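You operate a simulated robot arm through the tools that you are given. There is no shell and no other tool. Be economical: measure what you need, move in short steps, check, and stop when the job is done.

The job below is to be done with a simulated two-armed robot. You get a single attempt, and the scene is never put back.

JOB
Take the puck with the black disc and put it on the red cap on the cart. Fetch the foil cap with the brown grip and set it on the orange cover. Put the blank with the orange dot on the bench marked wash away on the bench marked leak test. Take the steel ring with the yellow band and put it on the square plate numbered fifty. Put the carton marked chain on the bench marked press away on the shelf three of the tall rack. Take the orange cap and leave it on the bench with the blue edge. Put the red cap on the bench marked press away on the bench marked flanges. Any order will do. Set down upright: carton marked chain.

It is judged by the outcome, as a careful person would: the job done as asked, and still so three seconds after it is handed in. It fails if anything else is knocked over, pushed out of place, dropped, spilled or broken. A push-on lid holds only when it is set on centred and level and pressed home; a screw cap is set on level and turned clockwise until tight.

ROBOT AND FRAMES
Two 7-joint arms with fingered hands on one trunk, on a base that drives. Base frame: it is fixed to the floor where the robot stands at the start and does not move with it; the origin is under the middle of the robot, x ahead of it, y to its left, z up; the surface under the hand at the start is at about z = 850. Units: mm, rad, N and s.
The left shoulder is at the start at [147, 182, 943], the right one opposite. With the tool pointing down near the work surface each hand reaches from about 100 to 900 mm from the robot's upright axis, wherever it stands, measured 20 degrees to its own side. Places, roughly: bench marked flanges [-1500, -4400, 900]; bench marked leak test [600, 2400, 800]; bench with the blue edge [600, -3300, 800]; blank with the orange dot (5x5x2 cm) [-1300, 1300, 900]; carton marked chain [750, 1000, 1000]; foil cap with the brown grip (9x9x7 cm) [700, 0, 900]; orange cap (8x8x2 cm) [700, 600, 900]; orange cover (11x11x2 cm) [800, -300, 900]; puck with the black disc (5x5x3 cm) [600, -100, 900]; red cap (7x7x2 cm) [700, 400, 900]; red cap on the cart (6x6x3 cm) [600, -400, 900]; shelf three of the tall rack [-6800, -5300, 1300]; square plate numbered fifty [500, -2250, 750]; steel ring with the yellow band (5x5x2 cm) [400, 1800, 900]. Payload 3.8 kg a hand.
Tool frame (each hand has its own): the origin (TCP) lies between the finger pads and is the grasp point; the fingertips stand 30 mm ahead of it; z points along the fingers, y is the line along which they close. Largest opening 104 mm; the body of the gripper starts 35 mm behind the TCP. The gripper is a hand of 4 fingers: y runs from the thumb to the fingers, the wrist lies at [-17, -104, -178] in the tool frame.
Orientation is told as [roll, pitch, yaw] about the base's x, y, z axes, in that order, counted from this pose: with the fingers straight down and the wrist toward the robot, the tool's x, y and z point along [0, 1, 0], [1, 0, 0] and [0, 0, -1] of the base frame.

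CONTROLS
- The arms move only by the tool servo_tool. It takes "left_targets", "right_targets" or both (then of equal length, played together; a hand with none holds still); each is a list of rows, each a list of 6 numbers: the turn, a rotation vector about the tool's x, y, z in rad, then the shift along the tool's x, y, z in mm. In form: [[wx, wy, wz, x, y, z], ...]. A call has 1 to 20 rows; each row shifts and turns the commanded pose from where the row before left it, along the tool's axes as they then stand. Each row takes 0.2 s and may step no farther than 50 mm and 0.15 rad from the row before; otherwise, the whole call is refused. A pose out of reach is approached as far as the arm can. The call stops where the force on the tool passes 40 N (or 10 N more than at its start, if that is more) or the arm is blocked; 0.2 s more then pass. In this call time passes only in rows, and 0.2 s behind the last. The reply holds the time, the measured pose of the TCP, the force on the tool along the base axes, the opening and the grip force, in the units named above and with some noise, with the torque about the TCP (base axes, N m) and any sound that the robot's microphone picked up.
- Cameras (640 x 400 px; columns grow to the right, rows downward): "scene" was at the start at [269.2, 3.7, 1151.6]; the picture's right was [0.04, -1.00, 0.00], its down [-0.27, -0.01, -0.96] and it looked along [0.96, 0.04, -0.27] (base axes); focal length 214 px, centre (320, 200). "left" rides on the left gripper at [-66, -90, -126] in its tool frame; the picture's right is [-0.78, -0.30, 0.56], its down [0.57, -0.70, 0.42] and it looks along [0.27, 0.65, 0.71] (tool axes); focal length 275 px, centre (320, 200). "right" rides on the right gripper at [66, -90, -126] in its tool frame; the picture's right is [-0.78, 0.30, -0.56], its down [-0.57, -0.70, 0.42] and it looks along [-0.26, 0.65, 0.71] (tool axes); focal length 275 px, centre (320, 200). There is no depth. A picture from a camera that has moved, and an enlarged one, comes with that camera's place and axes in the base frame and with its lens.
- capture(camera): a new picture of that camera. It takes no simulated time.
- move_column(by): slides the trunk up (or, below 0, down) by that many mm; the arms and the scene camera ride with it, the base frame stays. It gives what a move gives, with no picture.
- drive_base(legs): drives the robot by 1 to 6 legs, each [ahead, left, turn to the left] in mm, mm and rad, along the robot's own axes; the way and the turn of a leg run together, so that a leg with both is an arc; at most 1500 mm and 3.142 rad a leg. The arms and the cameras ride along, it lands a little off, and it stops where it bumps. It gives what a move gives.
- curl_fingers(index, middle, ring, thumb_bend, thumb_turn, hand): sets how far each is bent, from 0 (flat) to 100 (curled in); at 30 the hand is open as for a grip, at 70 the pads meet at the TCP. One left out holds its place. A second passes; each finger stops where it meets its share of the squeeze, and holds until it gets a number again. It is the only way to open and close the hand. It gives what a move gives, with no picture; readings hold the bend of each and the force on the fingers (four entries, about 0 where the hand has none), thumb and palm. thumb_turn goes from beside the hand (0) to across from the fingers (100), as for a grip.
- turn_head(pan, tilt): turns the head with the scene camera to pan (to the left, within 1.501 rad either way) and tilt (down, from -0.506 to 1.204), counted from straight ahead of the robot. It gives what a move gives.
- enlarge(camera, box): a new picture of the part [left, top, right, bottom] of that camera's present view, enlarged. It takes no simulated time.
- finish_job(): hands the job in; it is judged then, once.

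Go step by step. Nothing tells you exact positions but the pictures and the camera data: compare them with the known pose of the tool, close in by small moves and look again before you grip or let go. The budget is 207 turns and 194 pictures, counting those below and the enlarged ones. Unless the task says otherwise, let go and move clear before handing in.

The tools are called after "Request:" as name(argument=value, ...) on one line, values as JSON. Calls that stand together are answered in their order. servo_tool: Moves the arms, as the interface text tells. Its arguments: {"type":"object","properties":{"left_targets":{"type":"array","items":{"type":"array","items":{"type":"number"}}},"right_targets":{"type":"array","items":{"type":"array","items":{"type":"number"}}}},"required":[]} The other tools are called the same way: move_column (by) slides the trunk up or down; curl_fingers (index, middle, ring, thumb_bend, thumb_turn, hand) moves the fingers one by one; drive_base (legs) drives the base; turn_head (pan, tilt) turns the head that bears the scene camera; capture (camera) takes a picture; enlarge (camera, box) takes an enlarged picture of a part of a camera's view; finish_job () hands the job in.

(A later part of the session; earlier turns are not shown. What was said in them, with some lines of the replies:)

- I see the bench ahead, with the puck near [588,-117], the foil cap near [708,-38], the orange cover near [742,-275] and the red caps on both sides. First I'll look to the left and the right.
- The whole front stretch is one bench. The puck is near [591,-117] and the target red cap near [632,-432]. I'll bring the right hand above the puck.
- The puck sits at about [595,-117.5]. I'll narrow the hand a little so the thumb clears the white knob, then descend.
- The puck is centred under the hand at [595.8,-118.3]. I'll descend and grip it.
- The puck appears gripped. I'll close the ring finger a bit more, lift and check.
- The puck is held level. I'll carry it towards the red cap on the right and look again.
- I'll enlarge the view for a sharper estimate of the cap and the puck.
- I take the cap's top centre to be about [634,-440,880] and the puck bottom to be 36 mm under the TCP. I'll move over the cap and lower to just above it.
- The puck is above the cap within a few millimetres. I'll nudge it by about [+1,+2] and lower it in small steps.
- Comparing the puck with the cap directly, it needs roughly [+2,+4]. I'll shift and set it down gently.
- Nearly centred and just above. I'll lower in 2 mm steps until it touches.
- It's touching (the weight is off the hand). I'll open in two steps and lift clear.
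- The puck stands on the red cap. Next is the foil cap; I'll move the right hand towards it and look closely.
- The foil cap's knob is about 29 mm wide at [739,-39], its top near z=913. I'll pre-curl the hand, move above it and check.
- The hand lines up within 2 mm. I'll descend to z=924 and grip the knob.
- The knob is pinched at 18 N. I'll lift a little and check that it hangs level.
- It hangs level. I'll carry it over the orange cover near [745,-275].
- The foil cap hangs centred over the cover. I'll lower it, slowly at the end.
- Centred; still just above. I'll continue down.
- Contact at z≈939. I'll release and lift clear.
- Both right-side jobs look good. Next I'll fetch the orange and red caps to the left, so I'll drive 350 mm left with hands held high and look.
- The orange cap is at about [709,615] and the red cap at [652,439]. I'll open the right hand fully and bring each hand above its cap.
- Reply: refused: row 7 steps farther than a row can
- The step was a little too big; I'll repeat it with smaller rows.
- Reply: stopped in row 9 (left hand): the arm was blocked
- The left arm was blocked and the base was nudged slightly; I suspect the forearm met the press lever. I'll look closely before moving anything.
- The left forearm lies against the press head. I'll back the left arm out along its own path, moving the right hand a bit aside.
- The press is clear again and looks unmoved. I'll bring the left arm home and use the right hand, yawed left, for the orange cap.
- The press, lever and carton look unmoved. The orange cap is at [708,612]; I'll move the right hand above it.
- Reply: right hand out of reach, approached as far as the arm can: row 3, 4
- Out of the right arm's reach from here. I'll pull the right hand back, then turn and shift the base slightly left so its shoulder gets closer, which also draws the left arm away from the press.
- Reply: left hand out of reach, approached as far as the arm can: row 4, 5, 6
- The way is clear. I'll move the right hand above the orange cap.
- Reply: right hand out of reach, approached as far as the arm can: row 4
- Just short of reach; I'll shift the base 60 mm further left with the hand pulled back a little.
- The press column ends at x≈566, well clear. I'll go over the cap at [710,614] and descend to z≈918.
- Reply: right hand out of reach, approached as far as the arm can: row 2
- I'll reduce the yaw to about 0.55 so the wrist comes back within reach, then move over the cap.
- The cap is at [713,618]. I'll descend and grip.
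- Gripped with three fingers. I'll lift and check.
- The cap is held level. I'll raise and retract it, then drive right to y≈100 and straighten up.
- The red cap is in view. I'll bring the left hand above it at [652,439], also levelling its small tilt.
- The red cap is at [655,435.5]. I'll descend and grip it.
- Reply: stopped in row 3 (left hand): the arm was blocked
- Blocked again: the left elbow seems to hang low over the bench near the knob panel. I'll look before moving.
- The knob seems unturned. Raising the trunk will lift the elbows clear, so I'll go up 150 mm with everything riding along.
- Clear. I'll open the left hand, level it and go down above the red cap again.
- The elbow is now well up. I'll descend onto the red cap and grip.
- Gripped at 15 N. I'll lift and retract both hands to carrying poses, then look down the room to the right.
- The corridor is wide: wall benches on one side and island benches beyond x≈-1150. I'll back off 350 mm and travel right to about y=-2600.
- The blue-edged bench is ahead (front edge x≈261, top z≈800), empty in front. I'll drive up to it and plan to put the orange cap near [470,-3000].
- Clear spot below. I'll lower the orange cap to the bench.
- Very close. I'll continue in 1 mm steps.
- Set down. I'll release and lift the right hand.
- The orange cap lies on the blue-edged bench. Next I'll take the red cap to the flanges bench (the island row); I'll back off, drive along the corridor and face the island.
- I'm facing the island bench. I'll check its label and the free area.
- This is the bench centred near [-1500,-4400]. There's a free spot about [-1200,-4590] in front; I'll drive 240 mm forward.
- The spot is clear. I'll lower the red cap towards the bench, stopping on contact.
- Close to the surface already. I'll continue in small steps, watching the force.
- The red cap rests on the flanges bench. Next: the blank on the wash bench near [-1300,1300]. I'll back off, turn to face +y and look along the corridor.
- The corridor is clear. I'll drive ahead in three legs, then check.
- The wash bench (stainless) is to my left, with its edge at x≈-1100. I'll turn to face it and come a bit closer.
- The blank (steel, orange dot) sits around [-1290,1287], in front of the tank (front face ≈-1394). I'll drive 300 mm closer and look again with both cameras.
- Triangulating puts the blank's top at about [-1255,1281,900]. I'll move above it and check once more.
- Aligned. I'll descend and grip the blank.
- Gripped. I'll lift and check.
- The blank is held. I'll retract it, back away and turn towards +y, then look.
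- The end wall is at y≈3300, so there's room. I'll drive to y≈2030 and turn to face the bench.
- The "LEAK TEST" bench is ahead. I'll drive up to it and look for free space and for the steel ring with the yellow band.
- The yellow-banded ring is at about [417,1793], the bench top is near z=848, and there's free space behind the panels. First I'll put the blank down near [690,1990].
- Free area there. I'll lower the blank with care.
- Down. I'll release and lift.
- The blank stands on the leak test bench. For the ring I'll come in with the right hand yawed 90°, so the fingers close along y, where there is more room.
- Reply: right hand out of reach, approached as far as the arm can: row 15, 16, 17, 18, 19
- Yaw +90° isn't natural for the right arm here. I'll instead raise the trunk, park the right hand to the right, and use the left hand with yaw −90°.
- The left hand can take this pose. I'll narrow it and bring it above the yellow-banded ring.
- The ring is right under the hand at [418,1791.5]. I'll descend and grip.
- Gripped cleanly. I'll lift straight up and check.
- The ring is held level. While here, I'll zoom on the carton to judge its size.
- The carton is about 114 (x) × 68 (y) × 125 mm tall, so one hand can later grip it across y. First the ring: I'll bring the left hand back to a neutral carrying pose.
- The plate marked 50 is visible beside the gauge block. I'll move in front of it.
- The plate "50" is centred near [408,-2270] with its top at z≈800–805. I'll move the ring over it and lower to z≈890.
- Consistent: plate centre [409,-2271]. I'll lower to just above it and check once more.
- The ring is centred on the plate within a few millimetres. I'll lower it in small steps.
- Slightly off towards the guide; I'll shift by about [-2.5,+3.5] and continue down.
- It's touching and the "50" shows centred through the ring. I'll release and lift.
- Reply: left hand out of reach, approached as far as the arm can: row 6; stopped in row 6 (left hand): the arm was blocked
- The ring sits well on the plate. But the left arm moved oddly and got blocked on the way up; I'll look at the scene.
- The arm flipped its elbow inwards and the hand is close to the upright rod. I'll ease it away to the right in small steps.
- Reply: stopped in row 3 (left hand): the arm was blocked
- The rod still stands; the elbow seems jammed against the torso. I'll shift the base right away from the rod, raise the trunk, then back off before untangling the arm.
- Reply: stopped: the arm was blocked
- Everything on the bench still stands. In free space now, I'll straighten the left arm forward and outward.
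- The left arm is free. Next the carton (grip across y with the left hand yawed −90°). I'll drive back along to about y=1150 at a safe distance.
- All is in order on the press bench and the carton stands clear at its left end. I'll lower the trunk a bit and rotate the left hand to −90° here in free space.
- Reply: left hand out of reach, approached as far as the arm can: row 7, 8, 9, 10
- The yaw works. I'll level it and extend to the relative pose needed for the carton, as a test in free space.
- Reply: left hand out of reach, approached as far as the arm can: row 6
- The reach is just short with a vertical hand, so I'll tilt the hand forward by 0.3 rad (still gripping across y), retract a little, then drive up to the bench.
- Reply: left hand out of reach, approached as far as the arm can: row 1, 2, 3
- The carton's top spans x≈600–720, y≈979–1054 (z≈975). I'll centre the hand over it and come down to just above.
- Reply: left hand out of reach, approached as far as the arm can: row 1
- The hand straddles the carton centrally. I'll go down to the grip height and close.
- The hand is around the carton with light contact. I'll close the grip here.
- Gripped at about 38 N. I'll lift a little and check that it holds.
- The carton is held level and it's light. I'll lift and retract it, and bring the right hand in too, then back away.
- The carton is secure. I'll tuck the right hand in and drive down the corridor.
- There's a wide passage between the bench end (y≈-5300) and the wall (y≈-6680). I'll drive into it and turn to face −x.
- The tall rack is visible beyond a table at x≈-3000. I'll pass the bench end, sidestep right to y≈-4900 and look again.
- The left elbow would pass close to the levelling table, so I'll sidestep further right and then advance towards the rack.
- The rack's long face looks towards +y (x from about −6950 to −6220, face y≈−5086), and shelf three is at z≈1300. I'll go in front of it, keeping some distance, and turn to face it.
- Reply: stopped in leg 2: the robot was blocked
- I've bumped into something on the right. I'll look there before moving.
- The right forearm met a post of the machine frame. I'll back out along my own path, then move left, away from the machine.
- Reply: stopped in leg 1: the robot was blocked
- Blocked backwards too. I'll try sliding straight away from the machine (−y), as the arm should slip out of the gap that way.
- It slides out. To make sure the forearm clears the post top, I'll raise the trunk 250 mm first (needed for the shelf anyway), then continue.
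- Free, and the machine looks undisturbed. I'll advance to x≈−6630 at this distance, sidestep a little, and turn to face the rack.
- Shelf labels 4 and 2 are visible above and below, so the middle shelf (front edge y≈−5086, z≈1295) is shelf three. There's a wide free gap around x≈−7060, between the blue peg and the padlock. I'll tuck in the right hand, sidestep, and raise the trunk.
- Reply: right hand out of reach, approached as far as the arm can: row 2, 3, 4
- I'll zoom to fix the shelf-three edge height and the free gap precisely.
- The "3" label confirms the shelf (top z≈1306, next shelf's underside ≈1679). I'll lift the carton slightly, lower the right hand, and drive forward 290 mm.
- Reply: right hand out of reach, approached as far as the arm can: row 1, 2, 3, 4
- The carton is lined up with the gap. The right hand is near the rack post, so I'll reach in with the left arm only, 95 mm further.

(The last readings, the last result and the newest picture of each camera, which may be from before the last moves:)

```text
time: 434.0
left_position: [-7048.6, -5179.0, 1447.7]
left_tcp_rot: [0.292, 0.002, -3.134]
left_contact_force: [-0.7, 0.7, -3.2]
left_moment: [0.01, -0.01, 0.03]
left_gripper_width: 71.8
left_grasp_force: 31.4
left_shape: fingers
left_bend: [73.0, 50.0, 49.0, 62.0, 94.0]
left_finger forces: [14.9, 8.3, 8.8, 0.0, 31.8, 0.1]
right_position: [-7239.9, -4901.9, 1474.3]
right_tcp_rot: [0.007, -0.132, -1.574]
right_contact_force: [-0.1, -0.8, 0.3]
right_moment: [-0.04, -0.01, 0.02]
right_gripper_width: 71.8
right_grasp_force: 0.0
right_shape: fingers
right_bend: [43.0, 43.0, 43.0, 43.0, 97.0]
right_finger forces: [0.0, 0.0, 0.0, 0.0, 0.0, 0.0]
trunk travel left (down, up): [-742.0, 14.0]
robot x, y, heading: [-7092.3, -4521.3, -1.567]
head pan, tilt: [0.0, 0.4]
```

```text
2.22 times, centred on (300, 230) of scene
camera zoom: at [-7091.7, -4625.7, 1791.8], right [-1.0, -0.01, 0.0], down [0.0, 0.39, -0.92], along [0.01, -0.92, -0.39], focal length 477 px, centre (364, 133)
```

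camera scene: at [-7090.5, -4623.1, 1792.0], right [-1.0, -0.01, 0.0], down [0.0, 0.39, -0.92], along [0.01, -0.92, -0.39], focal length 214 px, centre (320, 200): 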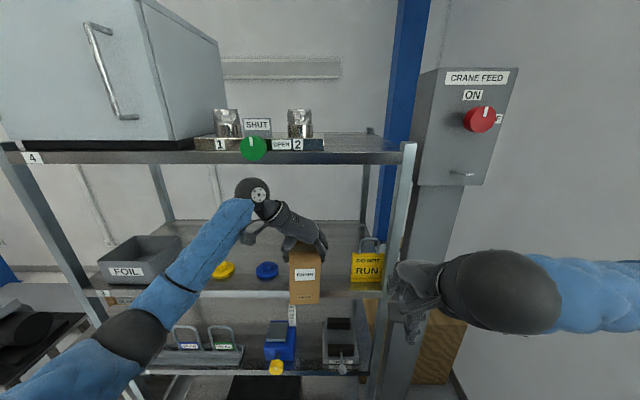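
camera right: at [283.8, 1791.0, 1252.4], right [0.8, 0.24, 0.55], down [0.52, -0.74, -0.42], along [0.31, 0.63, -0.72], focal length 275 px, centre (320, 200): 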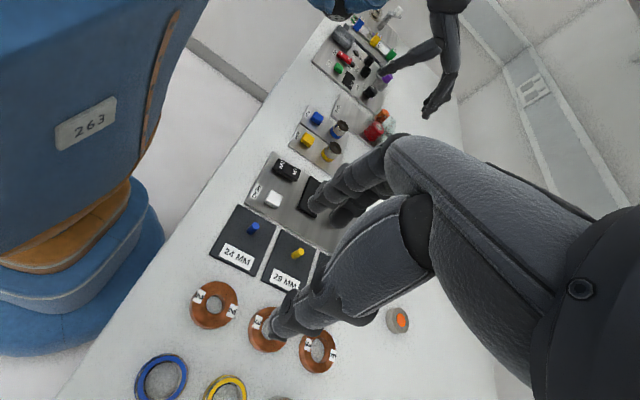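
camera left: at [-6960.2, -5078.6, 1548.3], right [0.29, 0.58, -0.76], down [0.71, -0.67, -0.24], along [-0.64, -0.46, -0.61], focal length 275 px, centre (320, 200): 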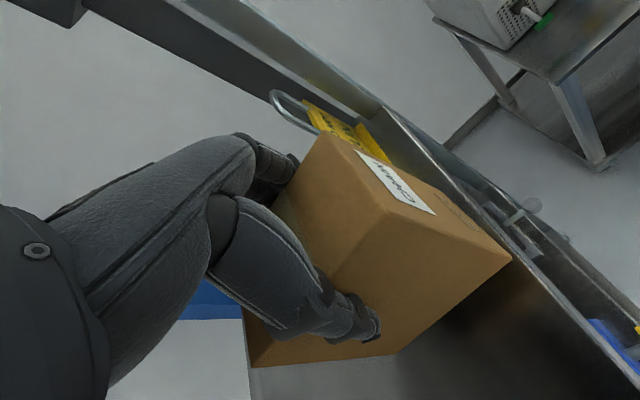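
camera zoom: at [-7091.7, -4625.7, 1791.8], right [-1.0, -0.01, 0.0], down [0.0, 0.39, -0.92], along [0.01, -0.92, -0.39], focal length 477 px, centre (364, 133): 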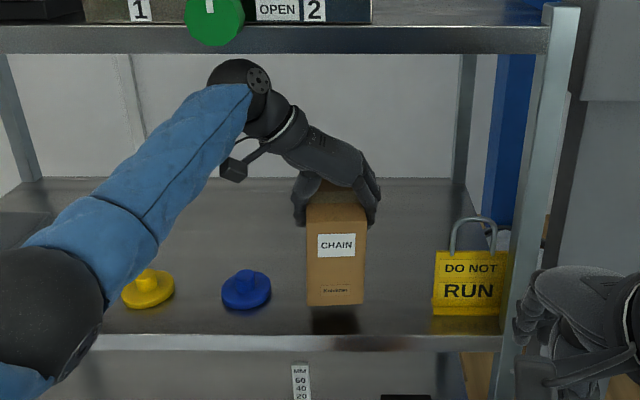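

The carton hovers over the shelf, inside the front edge, clear of the blue peg and padlock. I'll lower it in steps.

Request:
servo_tool(left_targets=[[0, 0, 0, -1.5, 0, 4.8], [0, 0, 0, -1.5, 0, 4.8]])

Request:
servo_tool(left_targets=[[0, 0, 0, -0.9, 0, 2.9], [0, 0, 0, -0.9, 0, 2.9]])

Request:
enlarge(camera="scene", box=[260, 200, 380, 310])

```text
time: 434.6
left_position: [-7048.5, -5178.2, 1437.2]
left_tcp_rot: [0.293, 0.002, -3.133]
left_contact_force: [0.3, 0.1, -3.5]
left_moment: [-0.02, -0.01, -0.01]
left_gripper_width: 71.9
left_grasp_force: 32.0
left_shape: fingers
left_bend: [73.0, 50.0, 49.0, 62.0, 94.0]
left_finger forces: [14.8, 8.3, 8.8, 0.0, 31.8, 0.0]
right_position: [-7238.2, -4902.2, 1475.4]
right_tcp_rot: [0.004, -0.133, -1.575]
right_contact_force: [-0.7, -0.3, -0.5]
right_moment: [-0.04, -0.03, -0.02]
right_gripper_width: 71.8
right_grasp_force: 0.0
right_shape: fingers
right_bend: [43.0, 43.0, 43.0, 43.0, 97.0]
right_finger forces: [0.1, 0.0, 0.1, 0.0, 0.1, 0.0]
trunk travel left (down, up): [-742.0, 14.0]
robot x, y, heading: [-7093.3, -4519.4, -1.565]
head pan, tilt: [0.0, 0.4]
```

```text
time: 435.2
left_position: [-7048.6, -5177.7, 1432.0]
left_tcp_rot: [0.293, 0.0, -3.132]
left_contact_force: [-0.6, 0.1, -2.4]
left_moment: [0.05, 0.01, 0.0]
left_gripper_width: 71.8
left_grasp_force: 31.3
left_shape: fingers
left_bend: [73.0, 50.0, 49.0, 62.0, 94.0]
left_finger forces: [15.0, 8.1, 8.8, 0.1, 31.8, 0.0]
right_position: [-7239.1, -4901.6, 1474.9]
right_tcp_rot: [0.007, -0.132, -1.577]
right_contact_force: [-0.6, 0.0, 1.1]
right_moment: [-0.02, 0.0, -0.02]
right_gripper_width: 72.0
right_grasp_force: 0.0
right_shape: fingers
right_bend: [43.0, 43.0, 43.0, 43.0, 97.0]
right_finger forces: [0.0, 0.1, 0.1, 0.0, 0.0, 0.1]
trunk travel left (down, up): [-742.0, 14.0]
robot x, y, heading: [-7093.2, -4520.9, -1.564]
head pan, tilt: [0.0, 0.4]
```

```text
3.64 times, centred on (320, 255) of scene
camera zoom: at [-7090.9, -4624.6, 1791.9], right [-1.0, -0.01, 0.0], down [0.0, 0.39, -0.92], along [0.01, -0.92, -0.39], focal length 780 px, centre (320, 0)
```

zoom: 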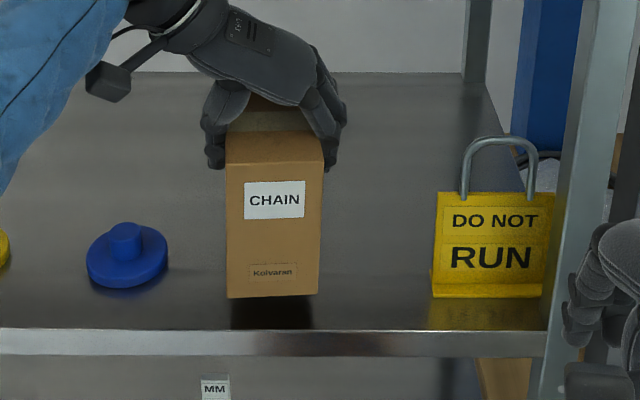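

Request:
servo_tool(left_targets=[[0, 0, 0, -0.9, 0, 2.9], [0, 0, 0, -0.6, 0, 1.9]])

Request:
servo_tool(left_targets=[[0, 0, 0, -0.6, 0, 1.9], [0, 0, 0, -0.6, 0, 1.9]])

Request:
servo_tool(left_targets=[[0, 0, 0, -0.6, 0, 1.9]])

Request:
enlarge(camera="scene", box=[260, 200, 380, 310])

```text
time: 435.8
left_position: [-7047.4, -5177.5, 1427.1]
left_tcp_rot: [0.293, 0.004, -3.134]
left_contact_force: [-0.5, -0.2, -3.2]
left_moment: [-0.02, 0.01, -0.02]
left_gripper_width: 71.8
left_grasp_force: 31.7
left_shape: fingers
left_bend: [73.0, 50.0, 49.0, 62.0, 94.0]
left_finger forces: [14.9, 8.1, 8.8, 0.0, 31.9, 0.1]
right_position: [-7238.4, -4901.0, 1475.1]
right_tcp_rot: [0.004, -0.133, -1.576]
right_contact_force: [0.2, 0.0, 0.2]
right_moment: [0.01, -0.02, 0.01]
right_gripper_width: 71.9
right_grasp_force: 0.0
right_shape: fingers
right_bend: [43.0, 43.0, 43.0, 43.0, 97.0]
right_finger forces: [0.1, 0.0, 0.1, 0.0, 0.1, 0.0]
trunk travel left (down, up): [-742.0, 14.0]
robot x, y, heading: [-7094.8, -4522.7, -1.559]
head pan, tilt: [0.0, 0.4]
```

```text
time: 436.4
left_position: [-7048.3, -5176.8, 1422.6]
left_tcp_rot: [0.291, -0.002, -3.134]
left_contact_force: [0.3, 0.6, -3.1]
left_moment: [0.05, -0.03, -0.02]
left_gripper_width: 71.5
left_grasp_force: 32.0
left_shape: fingers
left_bend: [73.0, 50.0, 49.0, 62.0, 94.0]
left_finger forces: [14.9, 8.0, 8.7, 0.0, 31.8, 0.0]
right_position: [-7238.1, -4901.1, 1476.1]
right_tcp_rot: [0.004, -0.131, -1.576]
right_contact_force: [1.2, -0.5, 0.0]
right_moment: [0.01, -0.03, 0.01]
right_gripper_width: 72.0
right_grasp_force: 0.0
right_shape: fingers
right_bend: [43.0, 43.0, 43.0, 43.0, 97.0]
right_finger forces: [0.0, 0.0, 0.0, 0.0, 0.0, 0.0]
trunk travel left (down, up): [-742.0, 14.0]
robot x, y, heading: [-7091.0, -4520.7, -1.563]
head pan, tilt: [0.0, 0.4]
```

```text
time: 436.8
left_position: [-7047.6, -5176.9, 1420.0]
left_tcp_rot: [0.292, 0.002, -3.132]
left_contact_force: [-0.5, -0.1, -2.9]
left_moment: [0.02, 0.02, -0.01]
left_gripper_width: 71.8
left_grasp_force: 31.9
left_shape: fingers
left_bend: [73.0, 50.0, 49.0, 62.0, 94.0]
left_finger forces: [14.9, 8.1, 8.7, 0.0, 31.9, 0.1]
right_position: [-7237.8, -4900.3, 1475.3]
right_tcp_rot: [0.005, -0.132, -1.577]
right_contact_force: [0.1, 0.7, 0.8]
right_moment: [-0.03, 0.0, 0.01]
right_gripper_width: 71.9
right_grasp_force: 0.2
right_shape: fingers
right_bend: [43.0, 43.0, 43.0, 43.0, 97.0]
right_finger forces: [0.1, 0.0, 0.0, 0.0, 0.1, 0.1]
trunk travel left (down, up): [-742.0, 14.0]
robot x, y, heading: [-7093.6, -4521.8, -1.563]
head pan, tilt: [0.0, 0.4]
```

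```text
3.64 times, centred on (320, 255) of scene
camera zoom: at [-7090.5, -4624.4, 1791.9], right [-1.0, -0.01, 0.0], down [0.0, 0.39, -0.92], along [0.01, -0.92, -0.39], focal length 780 px, centre (320, 0)
```

zoom: 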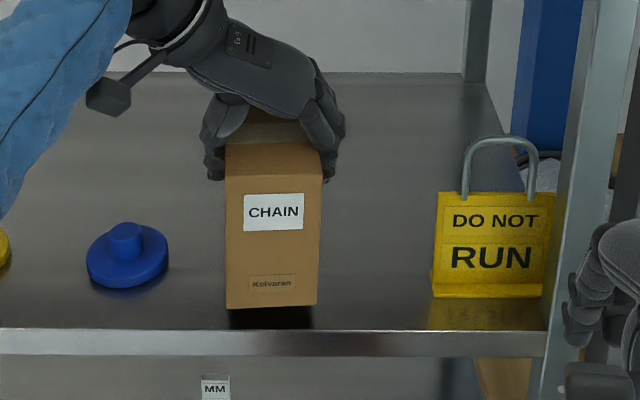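

Still above. I'll continue down.

Request:
servo_tool(left_targets=[[0, 0, 0, -0.7, 0, 2.4], [0, 0, 0, -0.7, 0, 2.4]])

Request:
servo_tool(left_targets=[[0, 0, 0, -0.6, 0, 1.9], [0, 0, 0, -0.6, 0, 1.9]])

Request:
servo_tool(left_targets=[[0, 0, 0, -0.6, 0, 1.9]])

Request:
enlarge(camera="scene", box=[260, 200, 380, 310])

```text
time: 437.4
left_position: [-7047.3, -5176.9, 1415.5]
left_tcp_rot: [0.294, -0.001, -3.132]
left_contact_force: [-0.4, -0.5, -3.6]
left_moment: [0.02, 0.01, -0.02]
left_gripper_width: 71.5
left_grasp_force: 31.6
left_shape: fingers
left_bend: [73.0, 50.0, 49.0, 62.0, 94.0]
left_finger forces: [14.9, 8.1, 8.7, 0.0, 31.8, 0.0]
right_position: [-7239.2, -4900.9, 1475.3]
right_tcp_rot: [0.006, -0.132, -1.576]
right_contact_force: [-0.8, -0.8, 0.5]
right_moment: [-0.01, 0.01, -0.01]
right_gripper_width: 72.1
right_grasp_force: 0.2
right_shape: fingers
right_bend: [43.0, 43.0, 43.0, 43.0, 97.0]
right_finger forces: [0.0, 0.0, 0.0, 0.1, 0.0, 0.0]
trunk travel left (down, up): [-742.0, 14.0]
robot x, y, heading: [-7091.8, -4521.1, -1.559]
head pan, tilt: [0.0, 0.4]
```

```text
time: 438.0
left_position: [-7045.7, -5177.1, 1412.2]
left_tcp_rot: [0.296, 0.002, -3.131]
left_contact_force: [0.0, -0.7, -3.7]
left_moment: [0.02, 0.0, 0.0]
left_gripper_width: 72.1
left_grasp_force: 31.6
left_shape: fingers
left_bend: [73.0, 50.0, 49.0, 62.0, 94.0]
left_finger forces: [15.0, 8.1, 8.7, 0.0, 31.7, 0.0]
right_position: [-7238.5, -4901.4, 1475.0]
right_tcp_rot: [0.005, -0.132, -1.576]
right_contact_force: [-0.2, -0.3, -0.2]
right_moment: [0.0, -0.02, -0.05]
right_gripper_width: 72.0
right_grasp_force: 0.1
right_shape: fingers
right_bend: [43.0, 43.0, 43.0, 43.0, 97.0]
right_finger forces: [0.0, 0.0, 0.1, 0.0, 0.0, 0.1]
trunk travel left (down, up): [-742.0, 14.0]
robot x, y, heading: [-7093.2, -4523.3, -1.555]
head pan, tilt: [0.0, 0.4]
```

```text
time: 438.4
left_position: [-7045.9, -5177.3, 1409.6]
left_tcp_rot: [0.294, 0.0, -3.133]
left_contact_force: [-0.2, 0.5, -2.5]
left_moment: [0.0, 0.01, 0.0]
left_gripper_width: 71.8
left_grasp_force: 31.9
left_shape: fingers
left_bend: [73.0, 50.0, 49.0, 62.0, 94.0]
left_finger forces: [15.0, 8.1, 8.7, 0.0, 31.7, 0.1]
right_position: [-7238.2, -4901.1, 1476.1]
right_tcp_rot: [0.007, -0.132, -1.575]
right_contact_force: [-0.3, 0.0, 0.3]
right_moment: [0.0, -0.02, 0.02]
right_gripper_width: 72.0
right_grasp_force: 0.1
right_shape: fingers
right_bend: [43.0, 43.0, 43.0, 43.0, 97.0]
right_finger forces: [0.0, 0.0, 0.0, 0.0, 0.0, 0.1]
trunk travel left (down, up): [-742.0, 14.0]
robot x, y, heading: [-7093.9, -4522.6, -1.56]
head pan, tilt: [0.0, 0.4]
```

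```text
3.64 times, centred on (320, 255) of scene
camera zoom: at [-7090.5, -4624.3, 1791.9], right [-1.0, -0.01, 0.0], down [0.0, 0.39, -0.92], along [0.01, -0.92, -0.39], focal length 780 px, centre (320, 0)
```

zoom: 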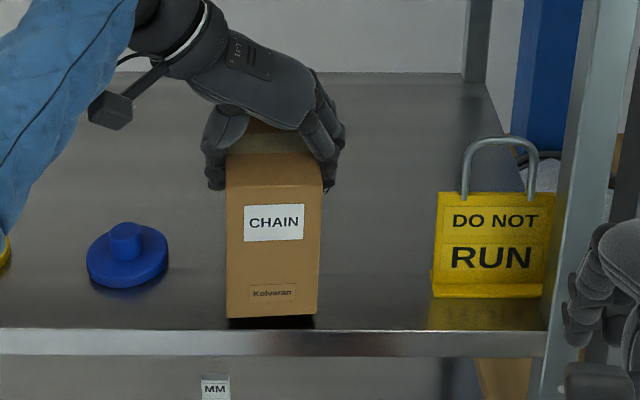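

The near face would be only slightly inside the edge, so I'll move it 25 mm deeper and then continue down.

Request:
servo_tool(left_targets=[[0, 0, 0, 24, 0, 7.3], [0, 0, 0, -0.6, 0, 1.9]])

Request:
servo_tool(left_targets=[[0, 0, 0, -0.6, 0, 1.9], [0, 0, 0, -0.3, 0, 1]])

Request:
servo_tool(left_targets=[[0, 0, 0, -0.6, 0, 1.9], [0, 0, 0, -0.3, 0, 1]])

Request:
enlarge(camera="scene", box=[260, 200, 380, 310])

```text
time: 439.0
left_position: [-7046.7, -5189.0, 1408.1]
left_tcp_rot: [0.293, 0.001, -3.132]
left_contact_force: [0.4, 0.5, -3.2]
left_moment: [0.01, 0.05, 0.01]
left_gripper_width: 71.8
left_grasp_force: 32.1
left_shape: fingers
left_bend: [73.0, 50.0, 49.0, 62.0, 94.0]
left_finger forces: [14.7, 8.2, 9.1, 0.1, 32.2, 0.0]
left hand out of reach, approached as far as the arm can: row 1
right_position: [-7237.8, -4901.2, 1475.7]
right_tcp_rot: [0.005, -0.131, -1.575]
right_contact_force: [-0.1, -1.0, 0.0]
right_moment: [-0.03, 0.0, 0.04]
right_gripper_width: 72.1
right_grasp_force: 0.1
right_shape: fingers
right_bend: [43.0, 43.0, 43.0, 43.0, 97.0]
right_finger forces: [0.0, 0.1, 0.0, 0.0, 0.1, 0.0]
trunk travel left (down, up): [-742.0, 14.0]
robot x, y, heading: [-7092.8, -4522.6, -1.564]
head pan, tilt: [0.0, 0.4]
```

```text
time: 439.6
left_position: [-7047.2, -5189.0, 1406.0]
left_tcp_rot: [0.294, 0.002, -3.133]
left_contact_force: [0.4, 0.6, -3.7]
left_moment: [0.0, 0.04, -0.01]
left_gripper_width: 71.9
left_grasp_force: 32.5
left_shape: fingers
left_bend: [73.0, 50.0, 49.0, 62.0, 94.0]
left_finger forces: [14.7, 8.3, 9.2, 0.0, 32.2, 0.0]
right_position: [-7236.6, -4901.0, 1475.3]
right_tcp_rot: [0.004, -0.133, -1.577]
right_contact_force: [0.9, 0.2, -0.1]
right_moment: [-0.03, 0.01, 0.0]
right_gripper_width: 72.1
right_grasp_force: 0.2
right_shape: fingers
right_bend: [43.0, 43.0, 43.0, 43.0, 97.0]
right_finger forces: [0.0, 0.0, 0.0, 0.1, 0.0, 0.1]
trunk travel left (down, up): [-742.0, 14.0]
robot x, y, heading: [-7090.7, -4519.1, -1.559]
head pan, tilt: [0.0, 0.4]
```

```text
time: 440.2
left_position: [-7047.0, -5189.1, 1401.4]
left_tcp_rot: [0.291, 0.001, -3.133]
left_contact_force: [0.4, -1.2, -4.4]
left_moment: [0.0, 0.0, 0.0]
left_gripper_width: 71.9
left_grasp_force: 32.4
left_shape: fingers
left_bend: [73.0, 50.0, 49.0, 62.0, 94.0]
left_finger forces: [14.7, 8.3, 9.2, 0.1, 32.1, 0.0]
right_position: [-7237.6, -4901.9, 1475.2]
right_tcp_rot: [0.005, -0.132, -1.576]
right_contact_force: [-0.5, -0.2, -0.6]
right_moment: [0.03, -0.03, 0.03]
right_gripper_width: 72.3
right_grasp_force: 0.1
right_shape: fingers
right_bend: [43.0, 43.0, 43.0, 43.0, 97.0]
right_finger forces: [0.0, 0.0, 0.0, 0.0, 0.1, 0.0]
trunk travel left (down, up): [-742.0, 14.0]
robot x, y, heading: [-7089.5, -4520.1, -1.562]
head pan, tilt: [0.0, 0.4]
```

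```text
3.64 times, centred on (320, 255) of scene
camera zoom: at [-7090.2, -4624.4, 1791.9], right [-1.0, -0.01, 0.0], down [0.0, 0.39, -0.92], along [0.01, -0.92, -0.39], focal length 780 px, centre (320, 0)
```

zoom: 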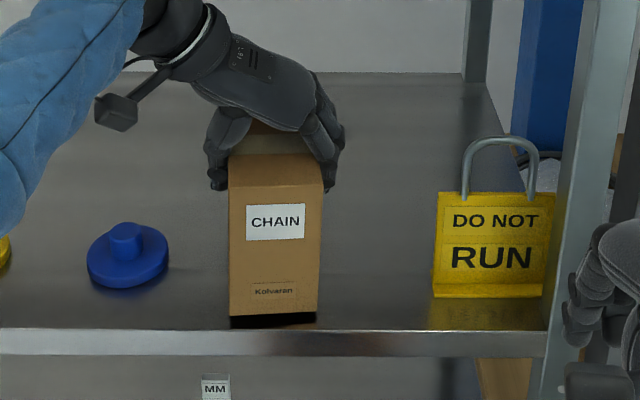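

The arm is at its limit, so I'll raise slightly and nudge the base 30 mm forward for depth, then lower to contact.

Request:
servo_tool(left_targets=[[0, 0, 0, 1.5, 0, -5]])

Request:
drive_base(legs=[[30, 0, 0]])

Request:
servo_tool(left_targets=[[0, 0, 0, -1.5, 0, 5], [0, 0, 0, -0.6, 0, 1.9]])

Request:
servo_tool(left_targets=[[0, 0, 0, -0.6, 0, 1.9], [0, 0, 0, -0.6, 0, 1.9]])

Request:
enlarge(camera="scene", box=[260, 200, 380, 310])

```text
time: 440.6
left_position: [-7048.0, -5189.2, 1407.2]
left_tcp_rot: [0.293, 0.002, -3.132]
left_contact_force: [-0.3, -0.7, -2.9]
left_moment: [0.0, 0.0, -0.02]
left_gripper_width: 71.7
left_grasp_force: 32.5
left_shape: fingers
left_bend: [73.0, 50.0, 49.0, 62.0, 94.0]
left_finger forces: [14.7, 8.3, 9.0, 0.0, 32.2, 0.1]
right_position: [-7238.6, -4901.5, 1475.2]
right_tcp_rot: [0.005, -0.133, -1.576]
right_contact_force: [0.2, -0.2, 0.2]
right_moment: [0.02, 0.01, 0.03]
right_gripper_width: 72.1
right_grasp_force: 0.1
right_shape: fingers
right_bend: [43.0, 43.0, 43.0, 43.0, 97.0]
right_finger forces: [0.1, 0.0, 0.0, 0.0, 0.1, 0.1]
trunk travel left (down, up): [-742.0, 14.0]
robot x, y, heading: [-7092.2, -4520.7, -1.557]
head pan, tilt: [0.0, 0.4]
```

```text
time: 441.4
left_position: [-7047.2, -5211.3, 1410.0]
left_tcp_rot: [0.298, 0.0, -3.132]
left_contact_force: [-0.7, 1.4, -3.0]
left_moment: [-0.02, 0.01, -0.01]
left_gripper_width: 71.5
left_grasp_force: 32.8
left_shape: fingers
left_bend: [73.0, 50.0, 49.0, 62.0, 94.0]
left_finger forces: [14.8, 8.4, 9.2, 0.0, 32.2, 0.0]
right_position: [-7238.8, -4923.3, 1476.9]
right_tcp_rot: [0.006, -0.138, -1.573]
right_contact_force: [0.5, 0.8, 1.2]
right_moment: [-0.04, 0.03, 0.02]
right_gripper_width: 71.8
right_grasp_force: 0.1
right_shape: fingers
right_bend: [43.0, 43.0, 43.0, 43.0, 97.0]
right_finger forces: [0.0, 0.1, 0.0, 0.0, 0.0, 0.0]
trunk travel left (down, up): [-742.0, 14.0]
robot x, y, heading: [-7091.9, -4550.9, -1.567]
head pan, tilt: [0.0, 0.4]
```

```text
time: 442.0
left_position: [-7047.0, -5214.8, 1402.4]
left_tcp_rot: [0.295, 0.0, -3.133]
left_contact_force: [1.2, 1.0, -2.9]
left_moment: [-0.01, -0.01, -0.03]
left_gripper_width: 71.8
left_grasp_force: 32.0
left_shape: fingers
left_bend: [73.0, 50.0, 49.0, 62.0, 94.0]
left_finger forces: [14.7, 8.3, 9.1, 0.0, 32.2, 0.1]
right_position: [-7237.9, -4926.8, 1476.3]
right_tcp_rot: [0.005, -0.135, -1.572]
right_contact_force: [0.3, -0.2, -0.3]
right_moment: [0.02, 0.01, 0.03]
right_gripper_width: 71.8
right_grasp_force: 0.1
right_shape: fingers
right_bend: [43.0, 43.0, 43.0, 43.0, 97.0]
right_finger forces: [0.0, 0.0, 0.0, 0.0, 0.0, 0.0]
trunk travel left (down, up): [-742.0, 14.0]
robot x, y, heading: [-7092.8, -4548.2, -1.563]
head pan, tilt: [0.0, 0.4]
```

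```text
time: 442.6
left_position: [-7047.3, -5217.1, 1396.7]
left_tcp_rot: [0.294, 0.0, -3.133]
left_contact_force: [0.6, 0.9, -2.6]
left_moment: [-0.01, 0.0, -0.03]
left_gripper_width: 71.9
left_grasp_force: 32.6
left_shape: fingers
left_bend: [73.0, 50.0, 49.0, 62.0, 94.0]
left_finger forces: [14.8, 8.2, 9.2, 0.0, 32.2, 0.0]
right_position: [-7237.4, -4929.9, 1476.1]
right_tcp_rot: [0.005, -0.135, -1.573]
right_contact_force: [-0.1, 0.4, -0.2]
right_moment: [0.03, -0.03, 0.0]
right_gripper_width: 72.1
right_grasp_force: 0.1
right_shape: fingers
right_bend: [43.0, 43.0, 43.0, 43.0, 97.0]
right_finger forces: [0.0, 0.0, 0.0, 0.0, 0.0, 0.1]
trunk travel left (down, up): [-742.0, 14.0]
robot x, y, heading: [-7092.3, -4552.1, -1.567]
head pan, tilt: [0.0, 0.4]
```

```text
3.64 times, centred on (320, 255) of scene
camera zoom: at [-7090.3, -4652.5, 1792.0], right [-1.0, -0.01, 0.0], down [0.0, 0.39, -0.92], along [0.01, -0.92, -0.39], focal length 780 px, centre (320, 0)
```

zoom: 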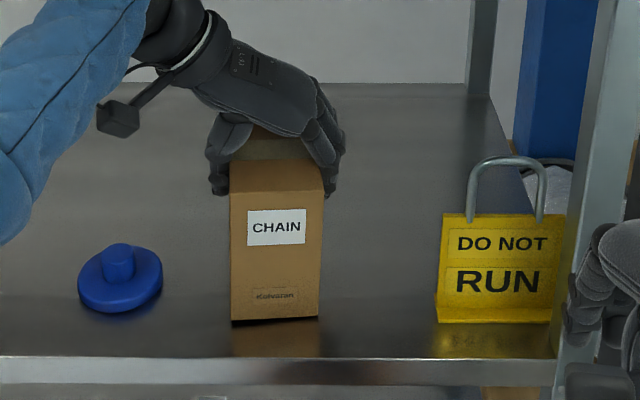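

Well inside the edge and nearly down. I'll continue in small steps to contact.

Request:
servo_tool(left_targets=[[0, 0, 0, -0.5, 0, 1.5], [0, 0, 0, -0.5, 0, 1.5]])

Request:
servo_tool(left_targets=[[0, 0, 0, -0.5, 0, 1.5], [0, 0, 0, -0.5, 0, 1.5]])

Request:
servo_tool(left_targets=[[0, 0, 0, -0.5, 0, 1.5], [0, 0, 0, -0.5, 0, 1.5]])

```text
time: 443.2
left_position: [-7047.0, -5218.1, 1395.5]
left_tcp_rot: [0.297, -0.001, -3.132]
left_contact_force: [-0.3, -0.3, 7.7]
left_moment: [-0.15, 0.27, 0.0]
left_gripper_width: 71.9
left_grasp_force: 33.9
left_shape: fingers
left_bend: [73.0, 50.0, 49.0, 62.0, 94.0]
left_finger forces: [15.5, 8.6, 9.4, 0.0, 33.6, 0.0]
right_position: [-7236.8, -4929.0, 1475.2]
right_tcp_rot: [0.006, -0.134, -1.575]
right_contact_force: [0.7, 0.2, -0.1]
right_moment: [-0.02, -0.01, 0.03]
right_gripper_width: 72.2
right_grasp_force: 0.1
right_shape: fingers
right_bend: [43.0, 43.0, 43.0, 43.0, 97.0]
right_finger forces: [0.0, 0.1, 0.1, 0.0, 0.1, 0.0]
trunk travel left (down, up): [-742.0, 14.0]
robot x, y, heading: [-7092.6, -4550.8, -1.561]
head pan, tilt: [0.0, 0.4]
```

```text
time: 443.8
left_position: [-7047.0, -5217.6, 1395.7]
left_tcp_rot: [0.303, -0.002, -3.131]
left_contact_force: [2.1, -3.1, 22.1]
left_moment: [-0.11, 0.57, -0.01]
left_gripper_width: 71.4
left_grasp_force: 35.5
left_shape: fingers
left_bend: [73.0, 50.0, 49.0, 62.0, 94.0]
left_finger forces: [16.7, 8.9, 9.6, 0.1, 35.9, 0.1]
right_position: [-7237.4, -4928.4, 1475.4]
right_tcp_rot: [0.005, -0.134, -1.575]
right_contact_force: [0.1, -0.7, 0.2]
right_moment: [0.01, 0.02, -0.02]
right_gripper_width: 72.0
right_grasp_force: 0.1
right_shape: fingers
right_bend: [43.0, 43.0, 43.0, 43.0, 97.0]
right_finger forces: [0.2, 0.0, 0.1, 0.1, 0.1, 0.0]
trunk travel left (down, up): [-742.0, 14.0]
robot x, y, heading: [-7094.4, -4548.9, -1.562]
head pan, tilt: [0.0, 0.4]
```

```text
time: 444.4
left_position: [-7046.6, -5217.4, 1394.5]
left_tcp_rot: [0.308, -0.003, -3.133]
left_contact_force: [4.3, -5.3, 31.4]
left_moment: [-0.14, 0.72, 0.08]
left_gripper_width: 71.8
left_grasp_force: 36.5
left_shape: fingers
left_bend: [73.0, 50.0, 49.0, 62.0, 94.0]
left_finger forces: [17.3, 9.4, 9.8, 0.1, 37.5, 0.1]
right_position: [-7237.6, -4927.8, 1476.2]
right_tcp_rot: [0.006, -0.135, -1.573]
right_contact_force: [-0.1, 0.0, 0.6]
right_moment: [0.01, 0.02, -0.02]
right_gripper_width: 72.0
right_grasp_force: 0.1
right_shape: fingers
right_bend: [43.0, 43.0, 43.0, 43.0, 97.0]
right_finger forces: [0.1, 0.0, 0.1, 0.1, 0.0, 0.1]
trunk travel left (down, up): [-742.0, 14.0]
robot x, y, heading: [-7095.2, -4549.5, -1.566]
head pan, tilt: [0.0, 0.4]
```

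It's firmly down (31 N). I'll relieve the pressure by 5 mm and release gently.

Request:
servo_tool(left_targets=[[0, 0, 0, 0.9, 0, -3], [0, 0, 0, 0.5, 0, -1.5]])

Request:
curl_fingers(hand="left", index=40, middle=40, ring=40, thumb_bend=42)

Request:
curl_fingers(hand="left", index=28, middle=28, ring=28, thumb_bend=27)

Request:
enlarge(camera="scene", box=[220, 140, 400, 310])

```text
time: 445.0
left_position: [-7048.0, -5218.1, 1395.1]
left_tcp_rot: [0.298, 0.0, -3.132]
left_contact_force: [0.9, -5.7, 20.3]
left_moment: [-0.28, 0.63, 0.13]
left_gripper_width: 72.0
left_grasp_force: 36.2
left_shape: fingers
left_bend: [73.0, 50.0, 49.0, 62.0, 94.0]
left_finger forces: [16.5, 9.5, 9.9, 0.1, 35.8, 0.0]
right_position: [-7238.1, -4929.1, 1475.2]
right_tcp_rot: [0.006, -0.134, -1.574]
right_contact_force: [0.0, -0.2, -0.8]
right_moment: [-0.02, -0.02, 0.03]
right_gripper_width: 72.0
right_grasp_force: 0.0
right_shape: fingers
right_bend: [43.0, 43.0, 43.0, 43.0, 97.0]
right_finger forces: [0.1, 0.1, 0.0, 0.0, 0.0, 0.0]
trunk travel left (down, up): [-742.0, 14.0]
robot x, y, heading: [-7093.4, -4549.1, -1.56]
head pan, tilt: [0.0, 0.4]
```

```text
time: 446.0
left_position: [-7047.2, -5216.7, 1394.6]
left_tcp_rot: [0.296, 0.0, -3.133]
left_contact_force: [2.6, -1.6, 20.1]
left_moment: [0.4, 0.62, 0.03]
left_gripper_width: 97.6
left_grasp_force: 19.3
left_shape: fingers
left_bend: [31.0, 40.0, 40.0, 38.0, 97.0]
left_finger forces: [21.1, 0.0, 0.0, 0.1, 17.8, 0.0]
right_position: [-7238.8, -4928.2, 1477.8]
right_tcp_rot: [0.006, -0.134, -1.575]
right_contact_force: [0.8, -0.4, -0.1]
right_moment: [0.0, 0.02, -0.02]
right_gripper_width: 72.2
right_grasp_force: 0.1
right_shape: fingers
right_bend: [43.0, 43.0, 43.0, 43.0, 97.0]
right_finger forces: [0.0, 0.1, 0.0, 0.0, 0.1, 0.1]
trunk travel left (down, up): [-742.0, 14.0]
robot x, y, heading: [-7089.6, -4552.9, -1.562]
head pan, tilt: [0.0, 0.4]
```

```text
time: 447.0
left_position: [-7047.0, -5217.2, 1391.4]
left_tcp_rot: [0.293, 0.003, -3.133]
left_contact_force: [-0.8, 2.0, 0.9]
left_moment: [-0.04, -0.04, 0.02]
left_gripper_width: 113.6
left_grasp_force: 3.1
left_shape: fingers
left_bend: [27.0, 28.0, 28.0, 26.0, 97.0]
left_finger forces: [2.8, 0.0, 0.0, 0.1, 3.1, 0.0]
right_position: [-7239.3, -4928.0, 1476.2]
right_tcp_rot: [0.004, -0.135, -1.573]
right_contact_force: [0.4, 0.5, -0.4]
right_moment: [0.01, 0.0, 0.0]
right_gripper_width: 72.0
right_grasp_force: 0.1
right_shape: fingers
right_bend: [43.0, 43.0, 43.0, 43.0, 97.0]
right_finger forces: [0.0, 0.0, 0.0, 0.0, 0.0, 0.0]
trunk travel left (down, up): [-742.0, 14.0]
robot x, y, heading: [-7091.1, -4550.5, -1.566]
head pan, tilt: [0.0, 0.4]
```

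```text
2.35 times, centred on (310, 225) of scene
camera zoom: at [-7090.2, -4652.3, 1791.9], right [-1.0, -0.01, 0.0], down [0.0, 0.39, -0.92], along [0.01, -0.92, -0.39], focal length 505 px, centre (344, 141)
```

zoom: 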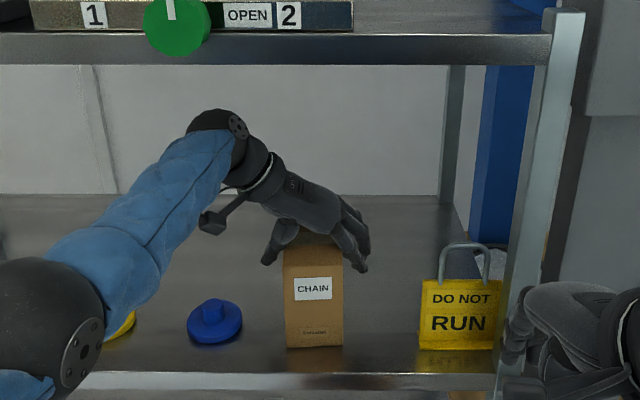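

Released. I'll open a touch wider, lift the hand off, then back straight out.

Request:
curl_fingers(hand="left", index=20, middle=20, ring=20, thumb_bend=20)

Request:
servo_tool(left_targets=[[0, 0, 0, 3, 0, -10], [0, 0, 0, 3, 0, -10], [0, 0, 0, 4, 0, -14], [0, 0, 0, 4, 0, -14], [0, 0, 0, 3, 0, -10]])

Request:
enlarge(camera="scene", box=[220, 140, 400, 310])

```text
time: 448.0
left_position: [-7046.7, -5217.8, 1393.2]
left_tcp_rot: [0.294, 0.001, -3.133]
left_contact_force: [0.8, -0.1, 0.1]
left_moment: [-0.01, -0.01, -0.02]
left_gripper_width: 126.5
left_grasp_force: 0.6
left_shape: fingers
left_bend: [20.0, 20.0, 20.0, 20.0, 97.0]
left_finger forces: [0.1, 0.0, 0.0, 0.0, 0.2, 0.0]
right_position: [-7239.1, -4929.2, 1476.1]
right_tcp_rot: [0.005, -0.131, -1.574]
right_contact_force: [-1.3, -0.4, 0.8]
right_moment: [-0.03, 0.02, -0.01]
right_gripper_width: 72.1
right_grasp_force: 0.0
right_shape: fingers
right_bend: [43.0, 43.0, 43.0, 43.0, 97.0]
right_finger forces: [0.1, 0.0, 0.0, 0.1, 0.1, 0.0]
trunk travel left (down, up): [-742.0, 14.0]
robot x, y, heading: [-7093.1, -4547.9, -1.555]
head pan, tilt: [0.0, 0.4]
```

```text
time: 449.2
left_position: [-7048.1, -5216.3, 1451.7]
left_tcp_rot: [0.292, 0.0, -3.134]
left_contact_force: [-1.2, -0.3, 0.1]
left_moment: [0.01, 0.0, -0.03]
left_gripper_width: 126.3
left_grasp_force: 0.1
left_shape: fingers
left_bend: [20.0, 20.0, 20.0, 20.0, 97.0]
left_finger forces: [0.1, 0.0, 0.1, 0.1, 0.0, 0.0]
right_position: [-7237.9, -4930.9, 1475.9]
right_tcp_rot: [0.005, -0.134, -1.574]
right_contact_force: [1.2, 1.4, -0.7]
right_moment: [0.01, 0.01, -0.01]
right_gripper_width: 71.9
right_grasp_force: 0.0
right_shape: fingers
right_bend: [43.0, 43.0, 43.0, 43.0, 97.0]
right_finger forces: [0.0, 0.0, 0.0, 0.1, 0.1, 0.1]
trunk travel left (down, up): [-742.0, 14.0]
robot x, y, heading: [-7090.8, -4555.7, -1.565]
head pan, tilt: [0.0, 0.4]
```

```text
2.35 times, centred on (310, 225) of scene
camera zoom: at [-7090.2, -4653.0, 1791.9], right [-1.0, -0.01, 0.0], down [0.0, 0.39, -0.92], along [0.01, -0.92, -0.39], focal length 505 px, centre (344, 141)
```

zoom: 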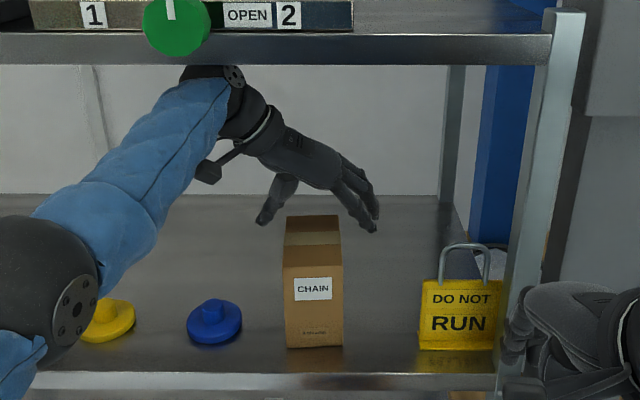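

The carton stands upright on shelf three, hand clear. I'll back straight out and take a final look.

Request:
drive_base(legs=[[-350, 0, 0]])

Request:
capture(camera="scene")

```text
time: 451.5
left_position: [-7050.5, -4858.6, 1451.7]
left_tcp_rot: [0.295, 0.001, -3.131]
left_contact_force: [-0.1, -0.3, 0.6]
left_moment: [0.02, 0.02, 0.0]
left_gripper_width: 126.6
left_grasp_force: 0.0
left_shape: fingers
left_bend: [20.0, 20.0, 20.0, 20.0, 97.0]
left_finger forces: [0.1, 0.0, 0.1, 0.0, 0.1, 0.1]
right_position: [-7241.1, -4571.6, 1475.3]
right_tcp_rot: [0.005, -0.133, -1.573]
right_contact_force: [0.3, -0.8, 0.0]
right_moment: [0.01, 0.01, 0.04]
right_gripper_width: 72.1
right_grasp_force: 0.0
right_shape: fingers
right_bend: [43.0, 43.0, 43.0, 43.0, 97.0]
right_finger forces: [0.0, 0.0, 0.0, 0.1, 0.0, 0.0]
trunk travel left (down, up): [-742.0, 14.0]
robot x, y, heading: [-7095.4, -4195.3, -1.557]
head pan, tilt: [0.0, 0.4]
```

```text
15 pictures are left
camera scene: at [-7093.8, -4295.7, 1791.9], right [-1.0, -0.01, 0.0], down [0.0, 0.39, -0.92], along [0.01, -0.92, -0.39], focal length 214 px, centre (320, 200)
```

scene: 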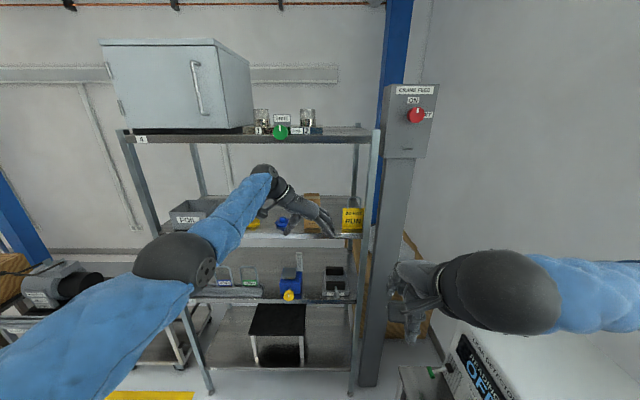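

All seven moves are done, and both hands are empty and clear. I'm handing the job in.

Request:
finish_job()

```text
The job is handed in.
```

I made all seven moves and handed the job in. The carton marked chain is standing upright on shelf three of the tall rack.

- **Flanges bench:** I couldn't see a label on it. I chose it because its position matches the place you gave.
- **Bumps along the way:** the left arm touched the blue press. Later the left elbow came up against something low near the press bench's knob panel, and then jammed by the upright rod on the yellow-edged bench. The right arm also hit a post on the machine frame near the rack. In the pictures I took afterwards, nothing looked moved or knocked over.
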